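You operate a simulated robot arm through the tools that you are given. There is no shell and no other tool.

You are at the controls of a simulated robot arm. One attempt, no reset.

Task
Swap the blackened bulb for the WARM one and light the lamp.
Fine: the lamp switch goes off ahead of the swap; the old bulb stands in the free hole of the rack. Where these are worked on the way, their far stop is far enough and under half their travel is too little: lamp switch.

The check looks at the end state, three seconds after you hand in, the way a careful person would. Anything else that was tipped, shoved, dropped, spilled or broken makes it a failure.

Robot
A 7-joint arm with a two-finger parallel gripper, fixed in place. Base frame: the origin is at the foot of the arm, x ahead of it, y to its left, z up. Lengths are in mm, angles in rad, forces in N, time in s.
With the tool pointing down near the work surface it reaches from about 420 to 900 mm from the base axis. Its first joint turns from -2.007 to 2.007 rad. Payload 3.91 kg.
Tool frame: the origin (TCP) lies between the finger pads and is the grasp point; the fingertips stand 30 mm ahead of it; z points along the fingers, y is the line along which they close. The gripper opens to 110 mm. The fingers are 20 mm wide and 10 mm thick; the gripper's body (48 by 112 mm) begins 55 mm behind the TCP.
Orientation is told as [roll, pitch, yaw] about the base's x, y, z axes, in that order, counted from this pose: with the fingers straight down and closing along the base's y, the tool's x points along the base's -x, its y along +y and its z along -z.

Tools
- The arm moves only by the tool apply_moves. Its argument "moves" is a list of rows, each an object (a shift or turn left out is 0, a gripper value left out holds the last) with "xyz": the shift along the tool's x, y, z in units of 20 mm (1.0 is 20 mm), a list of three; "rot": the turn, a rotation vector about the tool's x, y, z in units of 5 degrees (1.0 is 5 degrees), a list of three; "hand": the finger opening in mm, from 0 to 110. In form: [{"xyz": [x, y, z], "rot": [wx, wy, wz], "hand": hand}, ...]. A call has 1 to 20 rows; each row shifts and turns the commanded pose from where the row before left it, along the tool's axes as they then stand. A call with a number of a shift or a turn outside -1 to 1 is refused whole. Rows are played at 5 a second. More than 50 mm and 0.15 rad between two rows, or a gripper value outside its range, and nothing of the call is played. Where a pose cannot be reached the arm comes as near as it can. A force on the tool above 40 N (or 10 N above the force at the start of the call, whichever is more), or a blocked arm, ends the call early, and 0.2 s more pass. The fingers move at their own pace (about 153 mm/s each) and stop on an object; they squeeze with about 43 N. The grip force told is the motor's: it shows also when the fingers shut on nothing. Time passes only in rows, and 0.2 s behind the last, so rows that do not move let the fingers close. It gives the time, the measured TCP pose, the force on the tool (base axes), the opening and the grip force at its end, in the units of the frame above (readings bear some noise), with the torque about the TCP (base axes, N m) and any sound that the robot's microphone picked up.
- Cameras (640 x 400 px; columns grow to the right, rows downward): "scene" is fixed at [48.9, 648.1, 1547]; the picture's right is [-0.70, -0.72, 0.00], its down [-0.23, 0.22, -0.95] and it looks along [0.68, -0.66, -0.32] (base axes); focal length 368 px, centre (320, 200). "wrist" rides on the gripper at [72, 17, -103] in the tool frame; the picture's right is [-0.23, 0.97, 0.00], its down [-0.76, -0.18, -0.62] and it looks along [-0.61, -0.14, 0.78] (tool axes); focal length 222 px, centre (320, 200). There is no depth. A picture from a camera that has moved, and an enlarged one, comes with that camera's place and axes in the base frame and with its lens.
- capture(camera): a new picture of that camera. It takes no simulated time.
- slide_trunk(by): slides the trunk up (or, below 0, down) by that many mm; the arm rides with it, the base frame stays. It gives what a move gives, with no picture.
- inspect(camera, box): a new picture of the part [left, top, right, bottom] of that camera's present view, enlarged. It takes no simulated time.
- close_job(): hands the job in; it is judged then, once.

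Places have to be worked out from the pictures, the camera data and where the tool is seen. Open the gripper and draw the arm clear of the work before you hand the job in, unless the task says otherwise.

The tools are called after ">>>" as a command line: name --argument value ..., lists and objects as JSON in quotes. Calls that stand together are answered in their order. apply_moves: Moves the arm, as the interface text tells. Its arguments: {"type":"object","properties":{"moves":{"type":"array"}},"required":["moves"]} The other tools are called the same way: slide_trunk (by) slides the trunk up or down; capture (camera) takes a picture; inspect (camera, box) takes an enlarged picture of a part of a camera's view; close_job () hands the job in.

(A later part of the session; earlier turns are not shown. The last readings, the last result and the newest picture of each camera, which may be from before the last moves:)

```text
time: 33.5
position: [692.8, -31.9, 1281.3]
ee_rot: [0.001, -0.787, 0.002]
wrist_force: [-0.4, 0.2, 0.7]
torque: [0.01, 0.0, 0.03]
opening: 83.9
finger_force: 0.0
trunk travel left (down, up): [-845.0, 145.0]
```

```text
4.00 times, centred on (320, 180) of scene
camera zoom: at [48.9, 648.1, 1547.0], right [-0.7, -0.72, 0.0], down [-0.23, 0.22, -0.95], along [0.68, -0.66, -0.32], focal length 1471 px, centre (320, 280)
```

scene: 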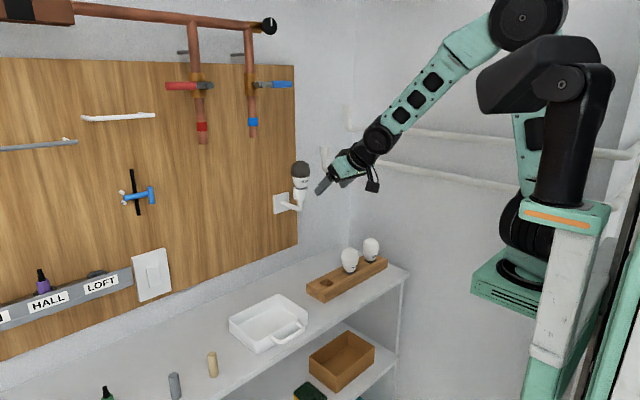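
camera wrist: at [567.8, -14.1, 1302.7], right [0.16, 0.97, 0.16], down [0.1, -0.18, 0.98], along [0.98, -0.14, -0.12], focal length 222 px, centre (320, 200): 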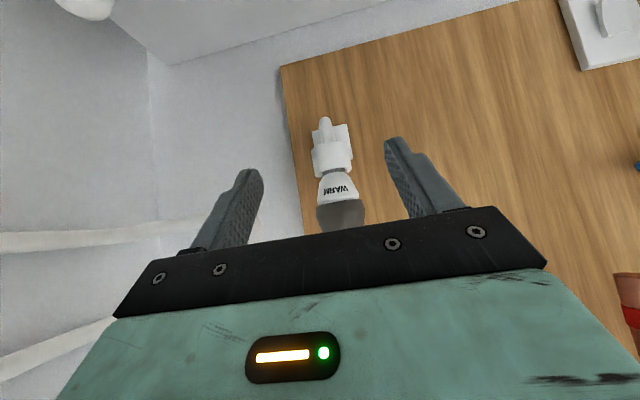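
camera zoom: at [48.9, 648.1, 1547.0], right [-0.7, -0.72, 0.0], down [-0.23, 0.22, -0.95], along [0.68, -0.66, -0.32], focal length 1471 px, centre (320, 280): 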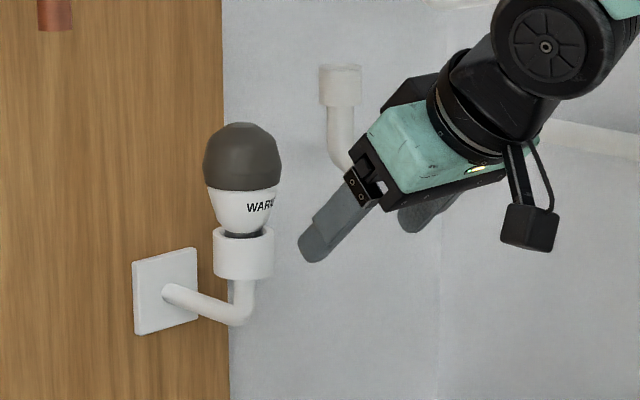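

The bulb axis is at about (827, -30), with the collar near z≈1277, the socket rim near 1248 and the widest band about 1277–1300. I'll move in horizontally so the pads straddle the globe with the TCP at (827, -30, 1284).

>>> apply_moves --moves '[{"xyz": [-0.69, 0.016, 0.66]}, {"xyz": [-0.69, 0.016, 0.66]}, {"xyz": [-0.69, 0.016, 0.66]}, {"xyz": [-0.69, 0.016, 0.66]}, {"xyz": [-0.69, 0.016, 0.66]}, {"xyz": [0, 0, 0]}]'

>>> capture --camera "wrist"

>>> inspect --camera "scene" --box '[260, 130, 380, 230]'

```text
time: 34.9
position: [789.7, -29.1, 1281.6]
ee_rot: [0.0, -0.785, 0.004]
wrist_force: [0.3, 0.5, -0.2]
torque: [0.01, 0.02, -0.01]
opening: 84.2
finger_force: 0.1
trunk travel left (down, up): [-845.0, 145.0]
```

```text
taken
camera wrist: at [664.2, -12.3, 1304.1], right [0.16, 0.97, 0.16], down [0.1, -0.18, 0.98], along [0.98, -0.14, -0.12], focal length 222 px, centre (320, 200)
```

wrist: 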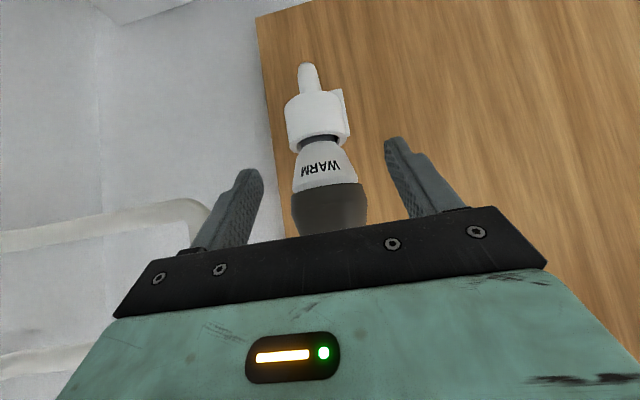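

```text
4.00 times, centred on (320, 180) of scene
camera zoom: at [48.9, 648.1, 1547.0], right [-0.7, -0.72, 0.0], down [-0.23, 0.22, -0.95], along [0.68, -0.66, -0.32], focal length 1471 px, centre (320, 280)
```

zoom: 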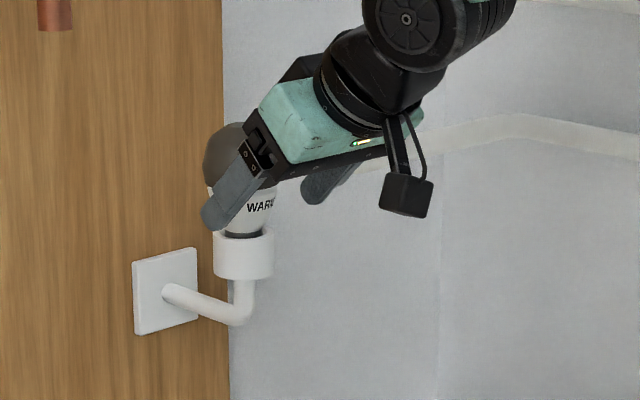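

Alignment in y is good. I'll move the final 37 mm, then close gently on the globe.

>>> apply_moves --moves '[{"xyz": [-0.7, 0, 0.61]}, {"xyz": [-0.7, 0, 0.61]}, {"xyz": [0, 0, 0]}]'

>>> inspect --camera "scene" --box '[260, 130, 380, 230]'

>>> capture --camera "wrist"

```text
time: 35.7
position: [826.0, -29.6, 1283.6]
ee_rot: [-0.001, -0.784, 0.001]
wrist_force: [0.1, 0.0, 0.6]
torque: [0.01, 0.0, 0.01]
opening: 83.9
finger_force: 0.0
trunk travel left (down, up): [-845.0, 145.0]
```

```text
4.00 times, centred on (320, 180) of scene
camera zoom: at [48.9, 648.1, 1547.0], right [-0.7, -0.72, 0.0], down [-0.23, 0.22, -0.95], along [0.68, -0.66, -0.32], focal length 1471 px, centre (320, 280)
```

zoom: 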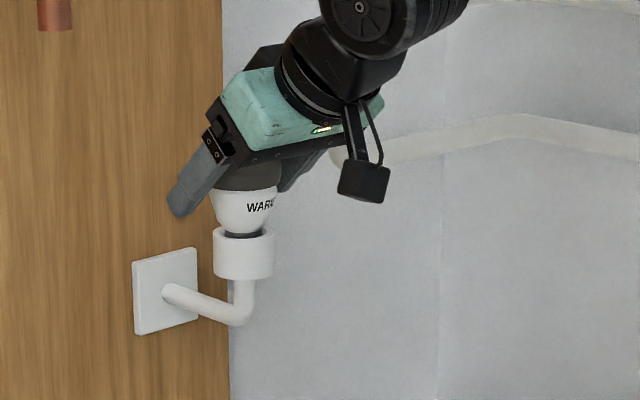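

```text
taken
camera wrist: at [700.7, -11.8, 1306.5], right [0.16, 0.97, 0.16], down [0.1, -0.18, 0.98], along [0.98, -0.14, -0.12], focal length 222 px, centre (320, 200)
```

wrist: 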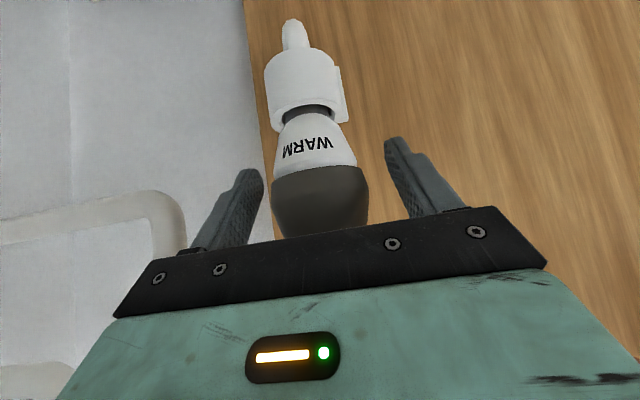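

Both fingers straddle the globe and it's centred. I'll close on the bulb and read the forces.

>>> apply_moves --moves '[{"hand": 45}, {"xyz": [0, 0, 0]}, {"xyz": [0, 0, 0]}]'

>>> inspect --camera "wrist" --box '[220, 0, 440, 250]'

```text
time: 36.5
position: [827.2, -29.9, 1284.3]
ee_rot: [0.0, -0.787, 0.001]
wrist_force: [2.0, 0.5, 0.2]
torque: [-0.01, -0.04, -0.02]
opening: 55.7
finger_force: 42.6
trunk travel left (down, up): [-845.0, 145.0]
```

```text
1.60 times, centred on (330, 125) of wrist
camera zoom: at [700.6, -11.7, 1306.7], right [0.16, 0.97, 0.16], down [0.1, -0.18, 0.98], along [0.98, -0.14, -0.12], focal length 355 px, centre (304, 320)
```

zoom: 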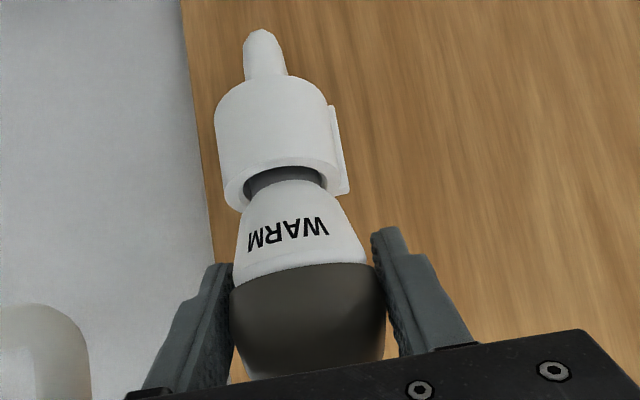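

The grip holds at 55.7 mm with low side forces. I'll lift a few millimetres straight up to see whether the bulb is a simple plug-in or threaded.

>>> apply_moves --moves '[{"xyz": [-0.071, 0, -0.071]}, {"xyz": [-0.071, 0, -0.071]}, {"xyz": [0, 0, 0]}]'

>>> inspect --camera "wrist" --box '[220, 0, 440, 250]'

```text
time: 37.3
position: [825.2, -30.1, 1287.1]
ee_rot: [0.001, -0.786, 0.002]
wrist_force: [-0.7, -0.5, -1.0]
torque: [-0.01, 0.01, 0.01]
opening: 56.3
finger_force: 43.0
trunk travel left (down, up): [-845.0, 145.0]
```

```text
1.60 times, centred on (330, 125) of wrist
camera zoom: at [700.3, -11.7, 1310.6], right [0.16, 0.97, 0.16], down [0.1, -0.18, 0.98], along [0.98, -0.14, -0.12], focal length 355 px, centre (304, 320)
```

zoom: 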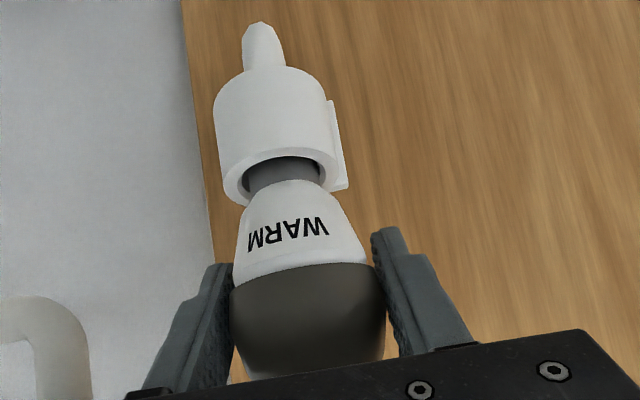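

The bulb lifts freely, so it's plug-in. It was seated with the TCP at (826.5, -29.8, 1284). I'll lift it clear of the socket, about 60 mm more.

>>> apply_moves --moves '[{"xyz": [-0.36, 0, -0.36]}, {"xyz": [-0.36, 0, -0.36]}, {"xyz": [-0.36, 0, -0.36]}, {"xyz": [-0.36, 0, -0.36]}, {"xyz": [-0.36, 0, -0.36]}, {"xyz": [-0.36, 0, -0.36]}, {"xyz": [0, 0, 0]}]'

>>> inspect --camera "scene" --box '[240, 80, 400, 230]'

>>> capture --camera "wrist"

```text
time: 38.9
position: [825.8, -28.8, 1349.4]
ee_rot: [0.0, -0.786, 0.002]
wrist_force: [-0.2, -0.5, -0.1]
torque: [0.0, 0.01, 0.0]
opening: 55.3
finger_force: 42.9
trunk travel left (down, up): [-845.0, 145.0]
```

```text
2.67 times, centred on (320, 155) of scene
camera zoom: at [48.9, 648.1, 1547.0], right [-0.7, -0.72, 0.0], down [-0.23, 0.22, -0.95], along [0.68, -0.66, -0.32], focal length 980 px, centre (320, 320)
```

zoom: 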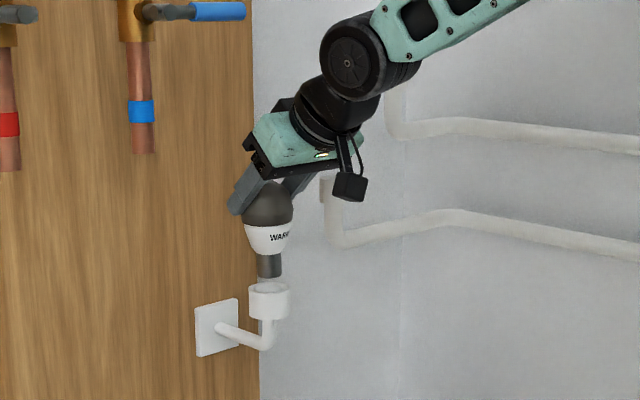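

```text
taken
camera wrist: at [700.2, -11.6, 1372.0], right [0.16, 0.97, 0.16], down [0.1, -0.18, 0.98], along [0.98, -0.14, -0.12], focal length 222 px, centre (320, 200)
```

wrist: 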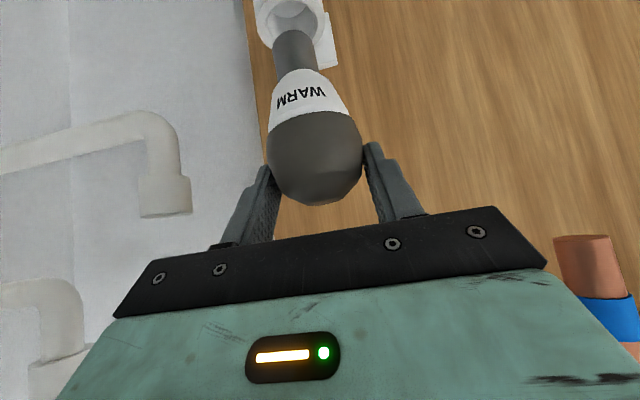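

The bulb is out, but it looks lower in the grip than before. I'll zoom in to check how it sits between the fingers.

>>> inspect --camera "wrist" --box '[220, 0, 440, 250]'

>>> inspect --camera "scene" --box '[285, 130, 345, 210]'

```text
1.60 times, centred on (330, 125) of wrist
camera zoom: at [700.2, -11.6, 1372.0], right [0.16, 0.97, 0.16], down [0.1, -0.18, 0.98], along [0.98, -0.14, -0.12], focal length 355 px, centre (304, 320)
```

zoom: 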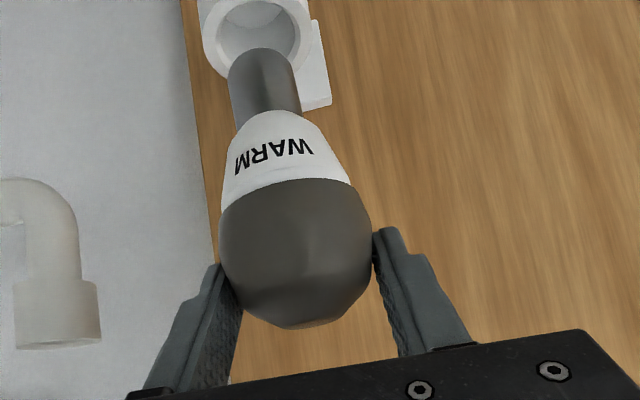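

```text
5.00 times, centred on (315, 170) of scene
camera zoom: at [48.9, 648.1, 1547.0], right [-0.7, -0.72, 0.0], down [-0.23, 0.22, -0.95], along [0.68, -0.66, -0.32], focal length 1838 px, centre (345, 350)
```

zoom: 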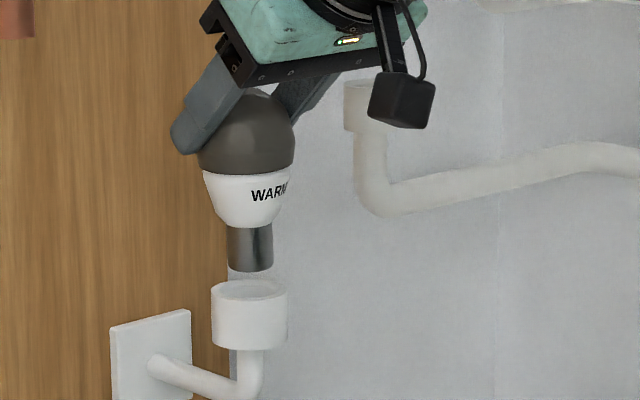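

The bulb slid down about 30 mm in the grip and is now held by its upper band, still directly over the socket. I'll wait briefly to see whether it is creeping.

>>> apply_moves --moves '[{"xyz": [0, 0, 0]}]'

>>> inspect --camera "wrist" --box '[220, 0, 440, 250]'

>>> inspect --camera "scene" --box '[285, 130, 345, 210]'

```text
time: 39.3
position: [825.1, -28.6, 1348.3]
ee_rot: [-0.001, -0.786, 0.003]
wrist_force: [0.5, 0.1, 0.1]
torque: [0.03, 0.0, 0.01]
opening: 55.3
finger_force: 42.6
trunk travel left (down, up): [-845.0, 145.0]
```

```text
1.60 times, centred on (330, 125) of wrist
camera zoom: at [700.2, -11.6, 1371.8], right [0.16, 0.97, 0.16], down [0.1, -0.18, 0.98], along [0.98, -0.14, -0.12], focal length 355 px, centre (304, 320)
```

zoom: 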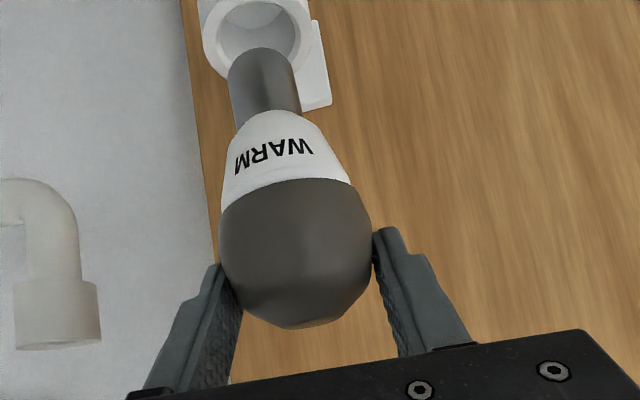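

```text
5.00 times, centred on (315, 170) of scene
camera zoom: at [48.9, 648.1, 1547.0], right [-0.7, -0.72, 0.0], down [-0.23, 0.22, -0.95], along [0.68, -0.66, -0.32], focal length 1838 px, centre (345, 350)
```

zoom: 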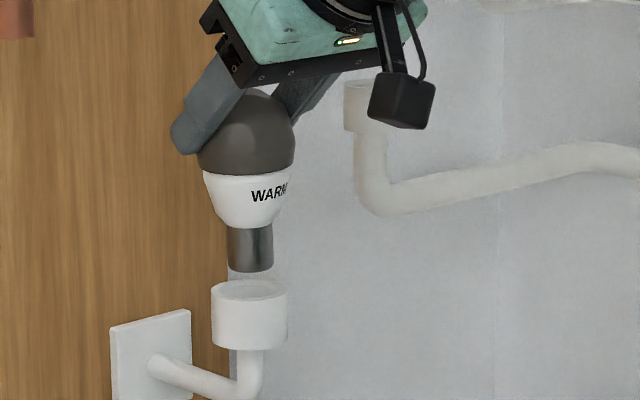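

It's stable and not creeping, so the slip came from friction in the socket. I'll test the hold by raising another 25 mm, still above the socket, and compare.

>>> apply_moves --moves '[{"xyz": [-0.22, 0, -0.22]}, {"xyz": [-0.22, 0, -0.22]}, {"xyz": [-0.22, 0, -0.22]}, {"xyz": [-0.22, 0, -0.22]}, {"xyz": [0, 0, 0]}]'

>>> inspect --camera "wrist" --box '[220, 0, 440, 250]'

>>> inspect --camera "scene" --box '[285, 130, 345, 210]'

```text
time: 40.5
position: [825.3, -27.5, 1373.9]
ee_rot: [-0.001, -0.787, 0.003]
wrist_force: [-0.6, 0.2, -0.8]
torque: [0.01, 0.03, 0.0]
opening: 55.3
finger_force: 42.9
trunk travel left (down, up): [-845.0, 145.0]
```

```text
1.60 times, centred on (330, 125) of wrist
camera zoom: at [700.5, -12.1, 1396.9], right [0.16, 0.97, 0.16], down [0.1, -0.18, 0.98], along [0.98, -0.14, -0.12], focal length 355 px, centre (304, 320)
```

zoom: 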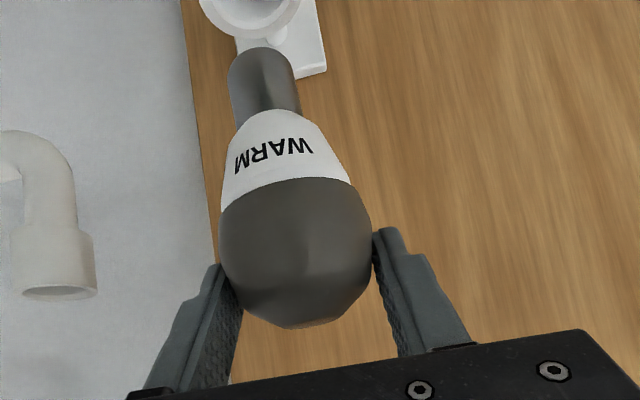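

```text
5.00 times, centred on (315, 170) of scene
camera zoom: at [48.9, 648.1, 1547.0], right [-0.7, -0.72, 0.0], down [-0.23, 0.22, -0.95], along [0.68, -0.66, -0.32], focal length 1838 px, centre (345, 350)
```

zoom: 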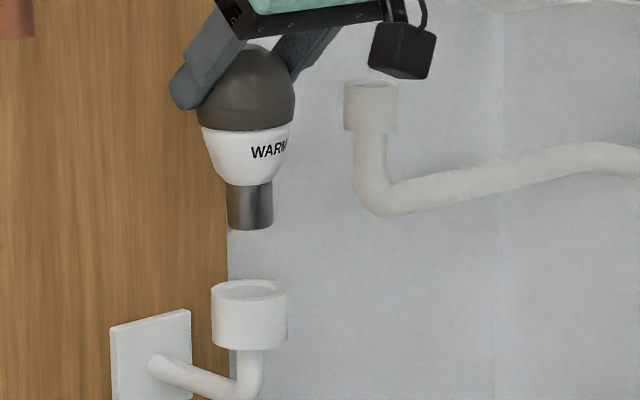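

The hold is rigid. I'll draw back in x to above the free hole (about 738, -49) at this height and then look down at the rack.

>>> apply_moves --moves '[{"xyz": [0.615, -0.215, -0.615]}, {"xyz": [0.615, -0.215, -0.615]}, {"xyz": [0.615, -0.215, -0.615]}, {"xyz": [0.615, -0.215, -0.615]}, {"xyz": [0.615, -0.215, -0.615]}, {"xyz": [0, 0, 0]}]'

>>> slide_trunk --by -180

>>> capture --camera "scene"

>>> capture --camera "wrist"

```text
time: 41.9
position: [738.6, -48.9, 1372.4]
ee_rot: [0.001, -0.785, 0.001]
wrist_force: [-0.8, -0.7, -0.8]
torque: [-0.03, 0.0, 0.03]
opening: 55.2
finger_force: 43.1
trunk travel left (down, up): [-845.0, 145.0]
```

```text
time: 43.9
position: [738.7, -49.3, 1192.8]
ee_rot: [0.0, -0.785, 0.002]
wrist_force: [-0.2, -0.6, -0.5]
torque: [0.03, 0.0, 0.02]
opening: 54.8
finger_force: 43.1
trunk travel left (down, up): [-665.0, 325.0]
```

```text
taken
```

scene: 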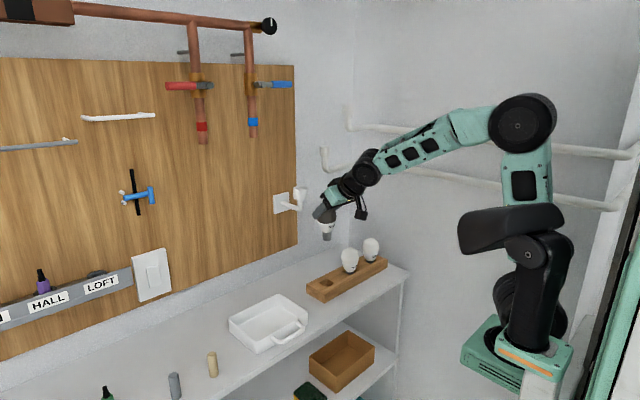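

```text
taken
camera wrist: at [613.7, -32.8, 1215.3], right [0.16, 0.97, 0.16], down [0.1, -0.18, 0.98], along [0.98, -0.14, -0.12], focal length 222 px, centre (320, 200)
```

wrist: 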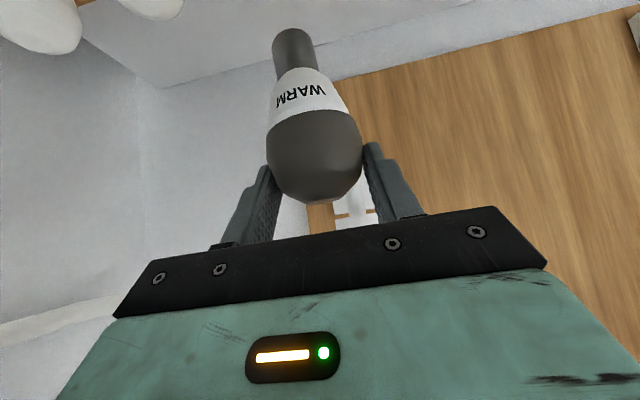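

From several views the free hole is at about (741, -50) with the rack top near z≈948. Next I'll measure where the held bulb's base actually is relative to the TCP.

>>> inspect --camera "scene" --box '[300, 190, 380, 250]'

>>> inspect --camera "wrist" --box '[220, 0, 440, 250]'

>>> inspect --camera "scene" --box '[300, 230, 400, 305]'

```text
6.67 times, centred on (340, 220) of scene
camera zoom: at [48.9, 648.1, 1547.0], right [-0.7, -0.72, 0.0], down [-0.23, 0.22, -0.95], along [0.68, -0.66, -0.32], focal length 2451 px, centre (187, 67)
```

zoom: 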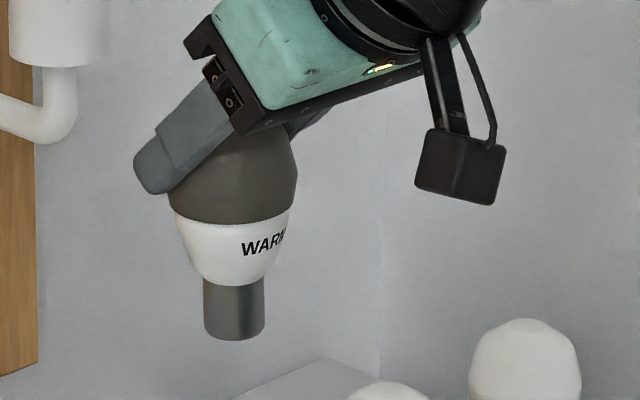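

```text
1.60 times, centred on (330, 125) of wrist
camera zoom: at [613.7, -32.8, 1215.3], right [0.16, 0.97, 0.16], down [0.1, -0.18, 0.98], along [0.98, -0.14, -0.12], focal length 355 px, centre (304, 320)
```

zoom: 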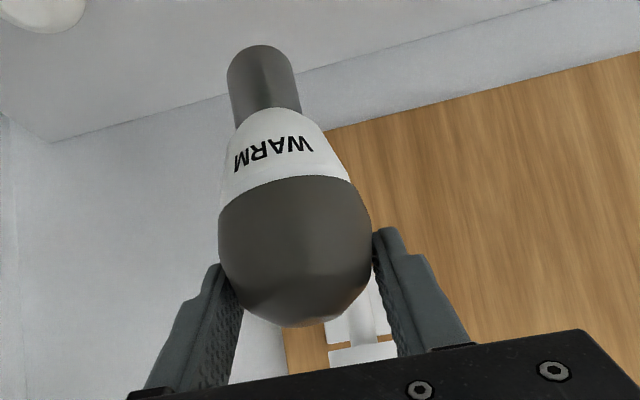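

```text
5.33 times, centred on (350, 268) of scene
camera zoom: at [48.9, 648.1, 1547.0], right [-0.7, -0.72, 0.0], down [-0.23, 0.22, -0.95], along [0.68, -0.66, -0.32], focal length 1961 px, centre (160, -160)
```

zoom: 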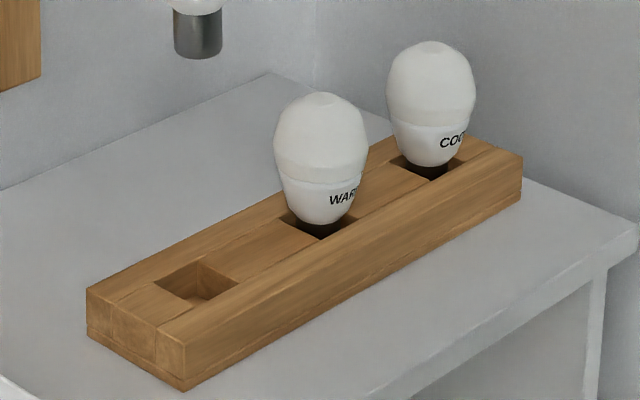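

The held base is about 27 mm across with its bottom about 97 mm below the TCP. The hole is about 33 mm square and nearly straight below. I'll lower the trunk to leave roughly 15 mm above the rack and check alignment.

>>> slide_trunk --by -132

>>> inspect --camera "scene" --box '[300, 230, 400, 305]'

>>> capture --camera "wrist"

```text
time: 45.5
position: [739.1, -50.1, 1060.6]
ee_rot: [0.001, -0.785, 0.003]
wrist_force: [0.2, 0.0, -1.1]
torque: [-0.02, 0.03, 0.02]
opening: 54.7
finger_force: 43.2
trunk travel left (down, up): [-533.0, 457.0]
```

```text
5.33 times, centred on (350, 268) of scene
camera zoom: at [48.9, 648.1, 1547.0], right [-0.7, -0.72, 0.0], down [-0.23, 0.22, -0.95], along [0.68, -0.66, -0.32], focal length 1961 px, centre (160, -160)
```

zoom: 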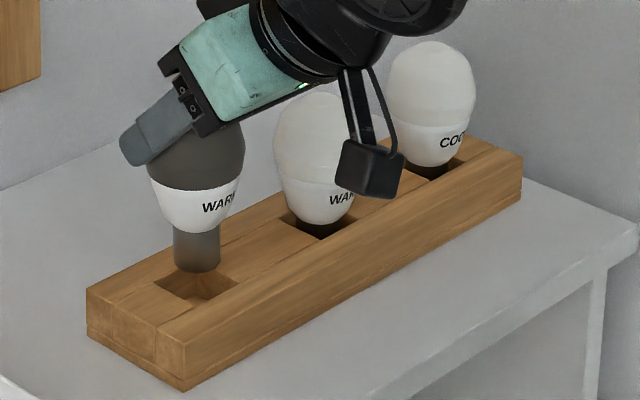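

```text
taken
camera wrist: at [613.7, -32.8, 1083.3], right [0.16, 0.97, 0.16], down [0.1, -0.18, 0.98], along [0.98, -0.14, -0.12], focal length 222 px, centre (320, 200)
```

wrist: 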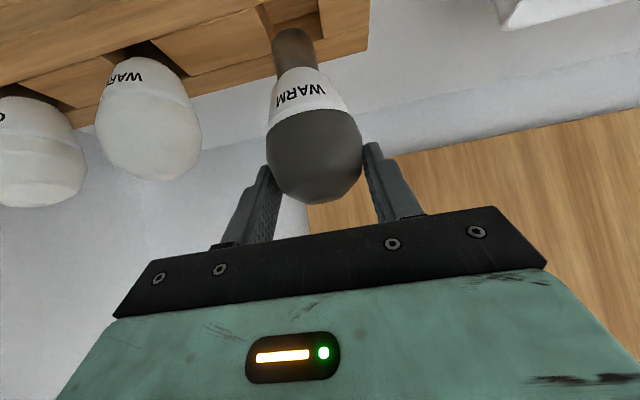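

Now both cameras see the base and the hole together, so I'll zoom in.

>>> inspect --camera "wrist" --box '[230, 0, 380, 94]'

>>> inspect --camera "scene" --box '[315, 255, 355, 295]'

```text
4.26 times, centred on (305, 47) of wrist
camera zoom: at [613.7, -32.8, 1083.3], right [0.16, 0.97, 0.16], down [0.1, -0.18, 0.98], along [0.98, -0.14, -0.12], focal length 945 px, centre (384, 851)
```

zoom: 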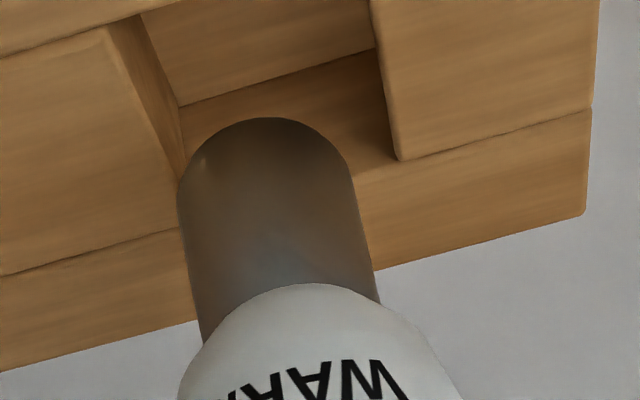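

```text
10.00 times, centred on (335, 275) of scene
camera zoom: at [48.9, 648.1, 1547.0], right [-0.7, -0.72, 0.0], down [-0.23, 0.22, -0.95], along [0.68, -0.66, -0.32], focal length 3677 px, centre (170, -550)
```

zoom: 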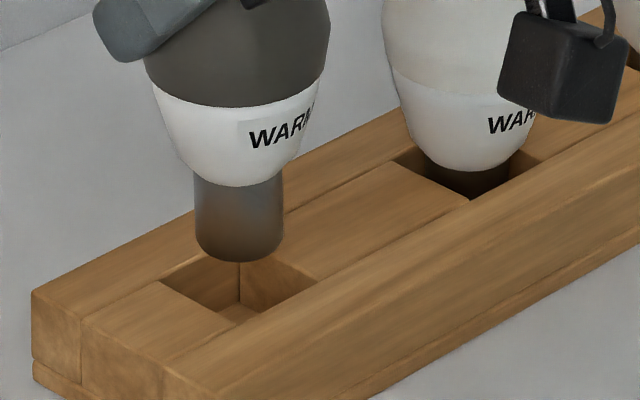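

Scene and wrist views agree that the base is centred over the hole to within about 2 mm, roughly 15 mm above it. I'll lower in small steps while watching force.

>>> apply_moves --moves '[{"xyz": [0.1414, 0, 0.1414]}, {"xyz": [0.1414, 0, 0.1414]}, {"xyz": [0.1414, 0, 0.1414]}, {"xyz": [0.1414, 0, 0.1414]}, {"xyz": [0.1414, 0, 0.1414]}, {"xyz": [0, 0, 0]}]'

>>> inspect --camera "scene" --box '[315, 245, 365, 295]'

>>> inspect --camera "wrist" --box '[220, 0, 400, 113]'

```text
time: 46.9
position: [737.7, -51.1, 1041.0]
ee_rot: [0.0, -0.786, 0.002]
wrist_force: [0.2, -0.5, -0.3]
torque: [0.03, 0.0, -0.02]
opening: 54.5
finger_force: 43.0
trunk travel left (down, up): [-533.0, 457.0]
```

```text
8.00 times, centred on (340, 270) of scene
camera zoom: at [48.9, 648.1, 1547.0], right [-0.7, -0.72, 0.0], down [-0.23, 0.22, -0.95], along [0.68, -0.66, -0.32], focal length 2941 px, centre (160, -360)
```

zoom: 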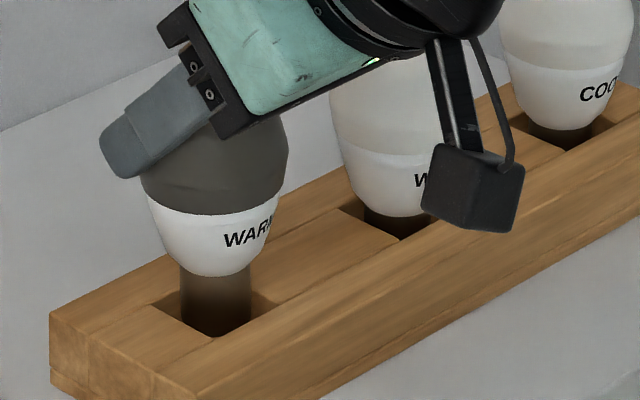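

```text
3.54 times, centred on (310, 56) of wrist
camera zoom: at [613.4, -32.8, 1063.4], right [0.16, 0.97, 0.16], down [0.1, -0.18, 0.98], along [0.98, -0.14, -0.12], focal length 786 px, centre (355, 708)
```

zoom: 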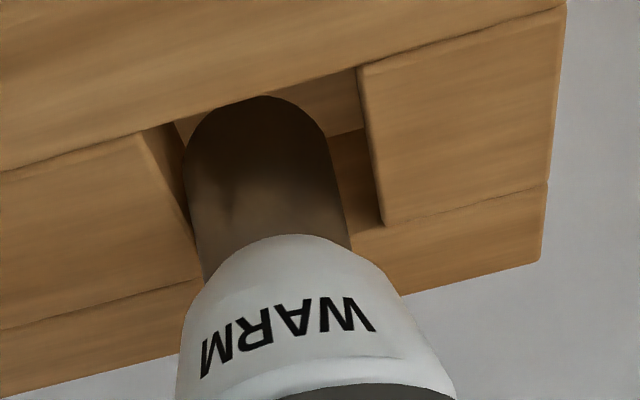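

The base is entering the hole with clearance on all sides. I'll continue down.

>>> apply_moves --moves '[{"xyz": [0.12, 0, 0.15]}, {"xyz": [0.12, 0, 0.15]}, {"xyz": [0.1414, 0, 0.1414]}, {"xyz": [0.1414, 0, 0.1414]}, {"xyz": [0, 0, 0]}]'

>>> inspect --camera "scene" --box '[315, 245, 365, 295]'

```text
time: 48.1
position: [739.9, -49.8, 1025.4]
ee_rot: [0.0, -0.786, 0.001]
wrist_force: [-0.5, -0.7, 4.5]
torque: [-0.04, 0.02, -0.01]
opening: 54.2
finger_force: 42.0
trunk travel left (down, up): [-533.0, 457.0]
```

```text
8.00 times, centred on (340, 270) of scene
camera zoom: at [48.9, 648.1, 1547.0], right [-0.7, -0.72, 0.0], down [-0.23, 0.22, -0.95], along [0.68, -0.66, -0.32], focal length 2941 px, centre (160, -360)
```

zoom: 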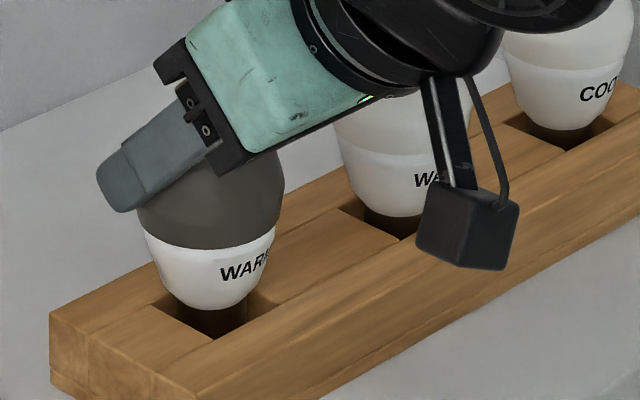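

There's now 4.5 N of upward force and the cone height matches the neighbouring bulbs, so it's touching bottom. I'll lower 1.5 mm more to confirm it's seated.

>>> apply_moves --moves '[{"xyz": [0.053, 0, 0.053]}, {"xyz": [0, 0, 0]}]'

>>> inspect --camera "wrist" --box '[200, 0, 440, 250]'

```text
time: 48.7
position: [739.0, -50.5, 1026.5]
ee_rot: [0.001, -0.791, 0.001]
wrist_force: [-2.5, 0.1, 20.1]
torque: [0.22, 0.13, 0.02]
opening: 54.5
finger_force: 42.2
trunk travel left (down, up): [-533.0, 457.0]
```

```text
1.60 times, centred on (320, 125) of wrist
camera zoom: at [614.6, -32.5, 1048.2], right [0.16, 0.97, 0.16], down [0.09, -0.18, 0.98], along [0.98, -0.14, -0.12], focal length 355 px, centre (320, 320)
```

zoom: 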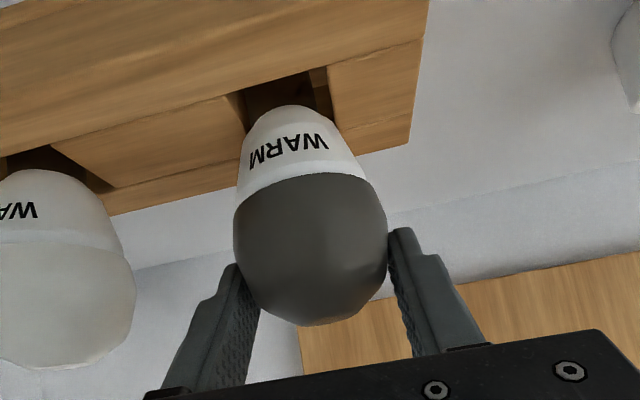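

At 20 N it's firmly on the bottom. I'll ease up 1.2 mm to relieve the load, then open the fingers.

>>> apply_moves --moves '[{"xyz": [-0.045, 0, -0.045]}, {"xyz": [0, 0, 0], "hand": 66}, {"xyz": [0, 0, 0], "hand": 80}, {"xyz": [0, 0, 0]}]'

>>> inspect --camera "scene" --box '[315, 245, 365, 295]'

>>> capture --camera "wrist"

```text
time: 49.7
position: [738.9, -49.6, 1024.6]
ee_rot: [0.0, -0.783, 0.0]
wrist_force: [-0.5, 0.1, 0.6]
torque: [-0.01, -0.01, 0.01]
opening: 80.2
finger_force: 0.0
trunk travel left (down, up): [-533.0, 457.0]
```

```text
8.00 times, centred on (340, 270) of scene
camera zoom: at [48.9, 648.1, 1547.0], right [-0.7, -0.72, 0.0], down [-0.23, 0.22, -0.95], along [0.68, -0.66, -0.32], focal length 2941 px, centre (160, -360)
```

zoom: 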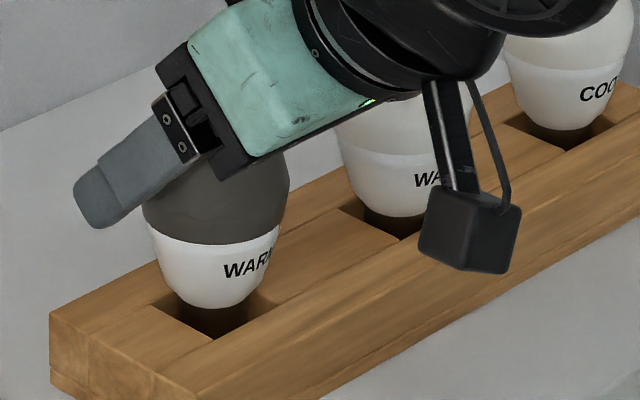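

```text
taken
camera wrist: at [614.4, -33.1, 1047.2], right [0.16, 0.97, 0.16], down [0.1, -0.18, 0.98], along [0.98, -0.14, -0.12], focal length 222 px, centre (320, 200)
```

wrist: 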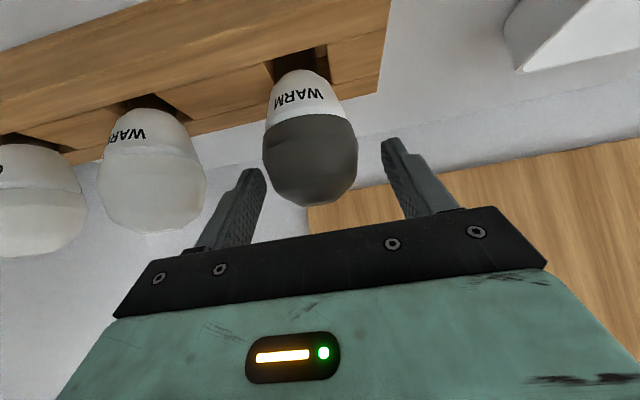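

The old bulb stands upright in the free hole. I'll withdraw along the finger direction so nothing brushes it.

>>> apply_moves --moves '[{"xyz": [0, 0, -0.5]}, {"xyz": [0, 0, -0.9]}, {"xyz": [0, 0, -0.9]}, {"xyz": [0, 0, -0.9]}, {"xyz": [0, 0, -0.9]}, {"xyz": [0, 0, -0.9]}, {"xyz": [0, 0, 0]}]'

>>> capture --camera "wrist"

>>> inspect --camera "scene" --box '[300, 230, 400, 305]'

```text
time: 51.3
position: [668.5, -50.4, 1096.4]
ee_rot: [0.0, -0.784, 0.001]
wrist_force: [0.3, -0.6, 0.1]
torque: [-0.01, -0.01, -0.01]
opening: 80.0
finger_force: 0.0
trunk travel left (down, up): [-533.0, 457.0]
```

```text
taken
camera wrist: at [543.1, -32.8, 1118.9], right [0.16, 0.97, 0.16], down [0.1, -0.18, 0.98], along [0.98, -0.14, -0.12], focal length 222 px, centre (320, 200)
```

wrist: 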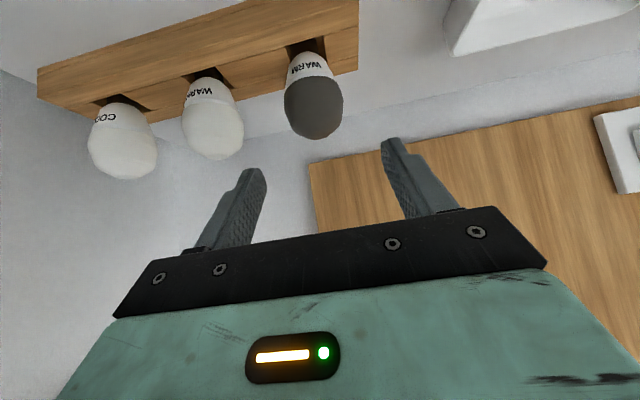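

```text
5.33 times, centred on (350, 268) of scene
camera zoom: at [48.9, 648.1, 1547.0], right [-0.7, -0.72, 0.0], down [-0.23, 0.22, -0.95], along [0.68, -0.66, -0.32], focal length 1961 px, centre (160, -160)
```

zoom: 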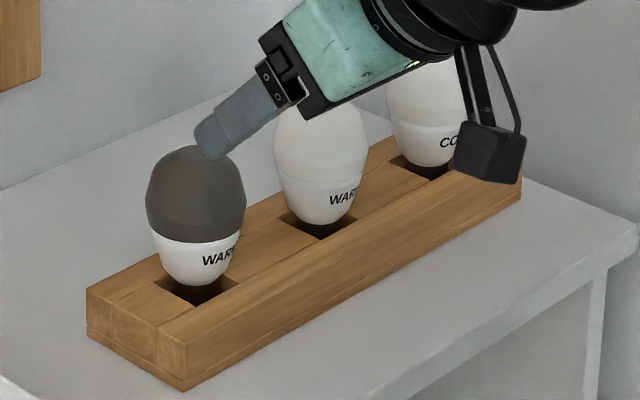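

The old bulb stands well. WARM is next, at about (735–745, -151). I'll shift -100 mm in y at this clearance and look at it with the wrist camera.

>>> apply_moves --moves '[{"xyz": [0, -1, 0]}, {"xyz": [0, -1, 0]}, {"xyz": [0, -1, 0]}, {"xyz": [0, -1, 0]}, {"xyz": [0, -1, 0]}, {"xyz": [0, 0, 0]}]'

>>> capture --camera "wrist"

>>> inspect --camera "wrist" --box '[230, 20, 390, 170]'

>>> inspect --camera "scene" --box '[300, 230, 400, 305]'

```text
time: 52.7
position: [670.2, -150.5, 1094.5]
ee_rot: [0.0, -0.785, 0.003]
wrist_force: [0.4, -0.2, -0.1]
torque: [0.01, 0.01, 0.02]
opening: 79.8
finger_force: 0.2
trunk travel left (down, up): [-533.0, 457.0]
```

```text
taken
camera wrist: at [543.2, -132.7, 1117.7], right [0.16, 0.97, 0.16], down [0.1, -0.18, 0.98], along [0.98, -0.14, -0.12], focal length 222 px, centre (320, 200)
```

wrist: 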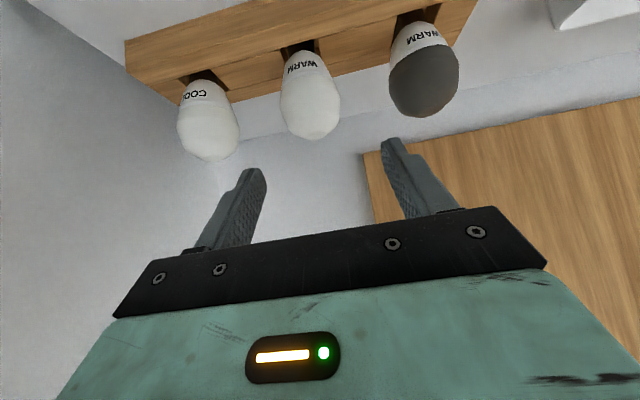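

```text
2.67 times, centred on (310, 95) of wrist
camera zoom: at [543.2, -132.7, 1117.7], right [0.16, 0.97, 0.16], down [0.1, -0.18, 0.98], along [0.98, -0.14, -0.12], focal length 592 px, centre (347, 480)
```

zoom: 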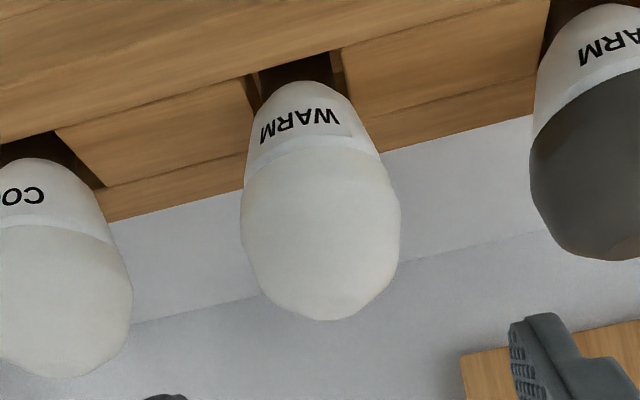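

```text
5.33 times, centred on (350, 268) of scene
camera zoom: at [48.9, 648.1, 1547.0], right [-0.7, -0.72, 0.0], down [-0.23, 0.22, -0.95], along [0.68, -0.66, -0.32], focal length 1961 px, centre (160, -160)
```

zoom: 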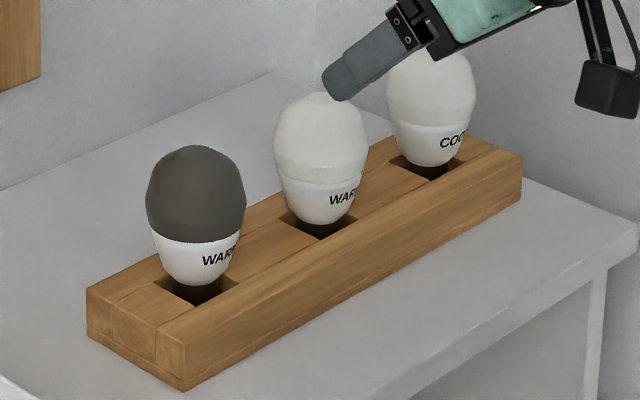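

WARM's axis is near (742, -153.5) with its collar at z≈989. I'll line up on the 45° approach and go in most of the way, keeping the open fingers clear of both neighbours.

>>> apply_moves --moves '[{"xyz": [0.6, -0.08, 0], "hand": 80}, {"xyz": [0.55, -0.07, 0]}, {"xyz": [0, 0, 0.9]}, {"xyz": [0, 0, 0.9]}, {"xyz": [0, 0, 0.9]}, {"xyz": [0, 0, 0.9]}, {"xyz": [0, 0, 0]}]'

>>> capture --camera "wrist"

>>> inspect --camera "scene" --box '[300, 220, 400, 295]'

```text
time: 54.3
position: [704.2, -151.7, 1027.8]
ee_rot: [-0.002, -0.787, 0.002]
wrist_force: [-0.8, 0.2, -0.2]
torque: [0.05, 0.03, -0.02]
opening: 79.9
finger_force: 0.1
trunk travel left (down, up): [-533.0, 457.0]
```

```text
taken
camera wrist: at [579.7, -135.7, 1050.5], right [0.16, 0.97, 0.16], down [0.1, -0.18, 0.98], along [0.98, -0.14, -0.12], focal length 222 px, centre (320, 200)
```

wrist: 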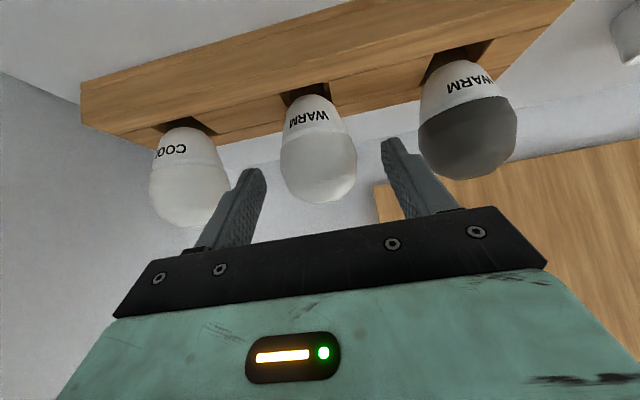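

```text
5.33 times, centred on (350, 258) of scene
camera zoom: at [48.9, 648.1, 1547.0], right [-0.7, -0.72, 0.0], down [-0.23, 0.22, -0.95], along [0.68, -0.66, -0.32], focal length 1961 px, centre (160, -107)
```

zoom: 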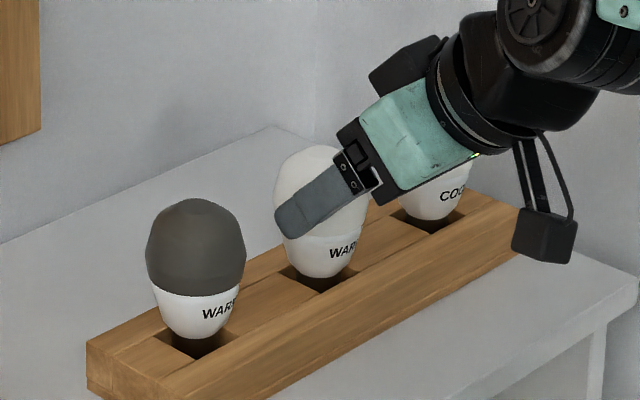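

It's centred within a millimetre or so. I'll move the last 53 mm along the fingers and check before closing.

>>> apply_moves --moves '[{"xyz": [0, -0.02, 0.9]}, {"xyz": [0, 0, 0.9]}, {"xyz": [0, 0, 0.85]}, {"xyz": [0, 0, 0]}]'

>>> capture --camera "wrist"

>>> inspect --camera "scene" --box '[300, 220, 400, 295]'

```text
time: 55.3
position: [742.4, -154.0, 990.7]
ee_rot: [0.0, -0.786, 0.002]
wrist_force: [-0.3, 0.0, -0.7]
torque: [-0.01, -0.04, 0.01]
opening: 80.3
finger_force: 0.1
trunk travel left (down, up): [-533.0, 457.0]
```

```text
taken
camera wrist: at [617.3, -136.2, 1013.1], right [0.16, 0.97, 0.16], down [0.1, -0.18, 0.98], along [0.98, -0.14, -0.12], focal length 222 px, centre (320, 200)
```

wrist: 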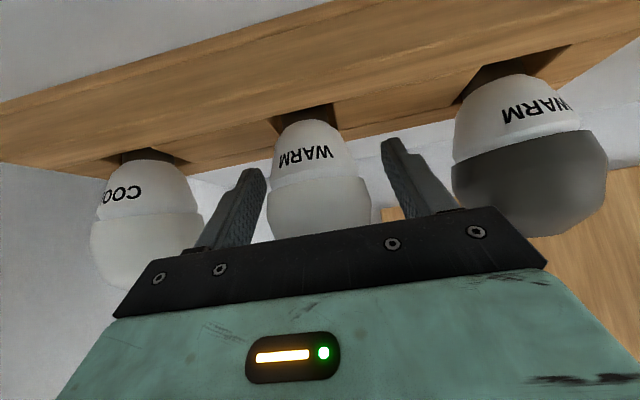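

```text
5.33 times, centred on (350, 258) of scene
camera zoom: at [48.9, 648.1, 1547.0], right [-0.7, -0.72, 0.0], down [-0.23, 0.22, -0.95], along [0.68, -0.66, -0.32], focal length 1961 px, centre (160, -107)
```

zoom: 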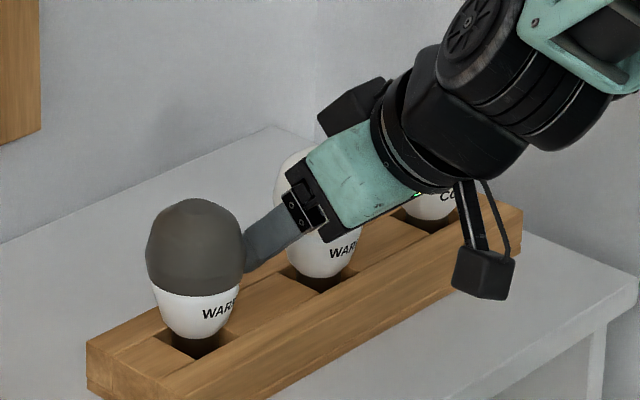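

Good placement, with the pads slightly lower on this bulb than on the old one for a surer hold. I'll close the gripper.

>>> apply_moves --moves '[{"hand": 60}, {"hand": 45}, {"xyz": [0, 0, 0]}, {"xyz": [0, 0, 0]}]'

>>> inspect --camera "wrist" --box '[200, 60, 440, 250]'

```text
time: 56.3
position: [742.9, -153.5, 991.2]
ee_rot: [-0.001, -0.785, 0.002]
wrist_force: [0.5, 0.0, 0.3]
torque: [-0.05, 0.01, -0.01]
opening: 55.7
finger_force: 42.9
trunk travel left (down, up): [-533.0, 457.0]
```

```text
2.11 times, centred on (320, 155) of wrist
camera zoom: at [617.2, -136.2, 1013.2], right [0.16, 0.97, 0.16], down [0.1, -0.18, 0.98], along [0.98, -0.14, -0.12], focal length 468 px, centre (320, 295)
```

zoom: 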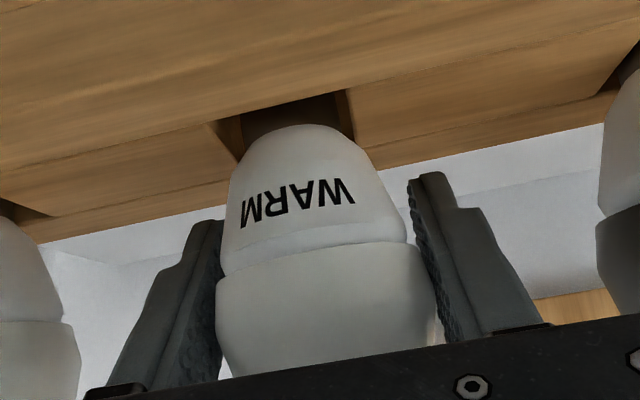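

It's gripped at 55.7 mm. I'll lift slowly, 4 mm per row, and check for slip.

>>> apply_moves --moves '[{"xyz": [-0.1414, 0, -0.1414]}, {"xyz": [-0.1414, 0, -0.1414]}, {"xyz": [-0.1414, 0, -0.1414]}, {"xyz": [-0.1414, 0, -0.1414]}, {"xyz": [0, 0, 0]}]'

>>> inspect --camera "wrist" --box '[200, 60, 440, 250]'

```text
time: 57.5
position: [740.7, -152.4, 1006.0]
ee_rot: [0.001, -0.785, 0.001]
wrist_force: [0.7, 0.2, -0.1]
torque: [0.0, 0.01, 0.0]
opening: 56.1
finger_force: 42.9
trunk travel left (down, up): [-533.0, 457.0]
```

```text
2.11 times, centred on (320, 155) of wrist
camera zoom: at [616.2, -136.2, 1029.2], right [0.16, 0.97, 0.16], down [0.1, -0.18, 0.98], along [0.98, -0.14, -0.12], focal length 468 px, centre (320, 295)
```

zoom: 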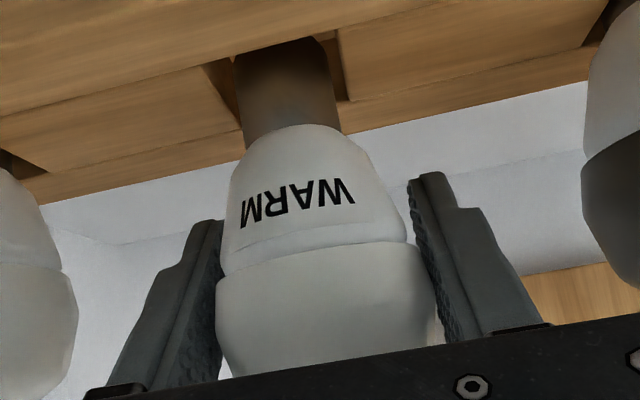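

No slip, and the bulb rises with the gripper. I'll lift clear of the hole and then bring the trunk up to lamp height.

>>> apply_moves --moves '[{"xyz": [-0.1414, 0, -0.1414]}, {"xyz": [-0.1414, 0, -0.1414]}, {"xyz": [-0.1414, 0, -0.1414]}, {"xyz": [-0.1414, 0, -0.1414]}, {"xyz": [-0.1414, 0, -0.1414]}, {"xyz": [-0.1414, 0, -0.1414]}, {"xyz": [-0.1414, 0, -0.1414]}, {"xyz": [-0.1414, 0, -0.1414]}, {"xyz": [0, 0, 0]}]'

>>> slide_trunk --by 60

>>> inspect --camera "wrist" --box '[200, 60, 440, 250]'

>>> capture --camera "scene"

```text
time: 59.5
position: [741.0, -154.4, 1037.4]
ee_rot: [0.002, -0.786, 0.003]
wrist_force: [0.2, 0.4, -0.5]
torque: [0.02, 0.01, 0.01]
opening: 55.7
finger_force: 43.0
trunk travel left (down, up): [-533.0, 457.0]
```

```text
time: 60.5
position: [741.2, -153.5, 1097.8]
ee_rot: [0.001, -0.784, 0.001]
wrist_force: [-0.3, -0.1, -0.3]
torque: [-0.02, 0.0, 0.03]
opening: 55.6
finger_force: 43.2
trunk travel left (down, up): [-593.0, 397.0]
```

```text
2.11 times, centred on (320, 155) of wrist
camera zoom: at [615.9, -136.6, 1120.4], right [0.16, 0.97, 0.16], down [0.1, -0.18, 0.98], along [0.98, -0.14, -0.12], focal length 468 px, centre (320, 295)
```

zoom: 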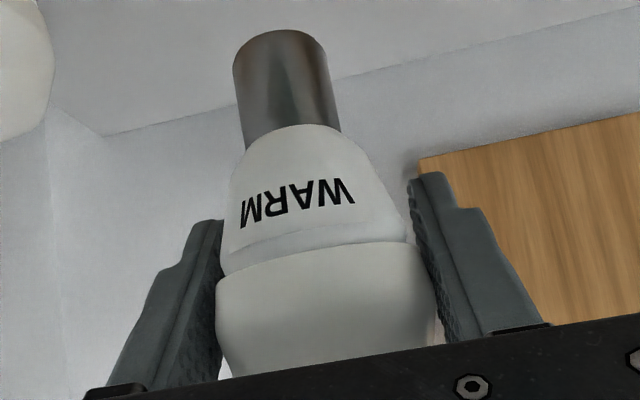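

```text
taken
```

scene: 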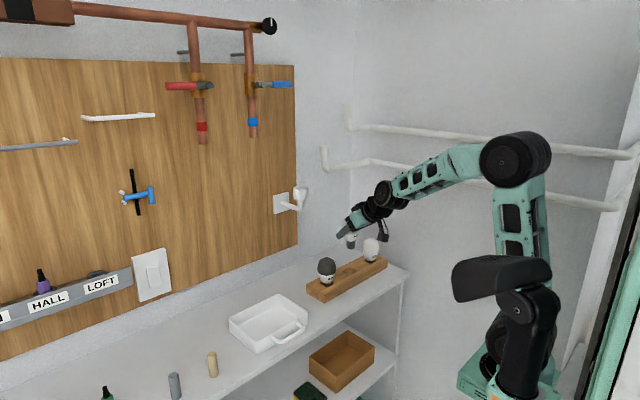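

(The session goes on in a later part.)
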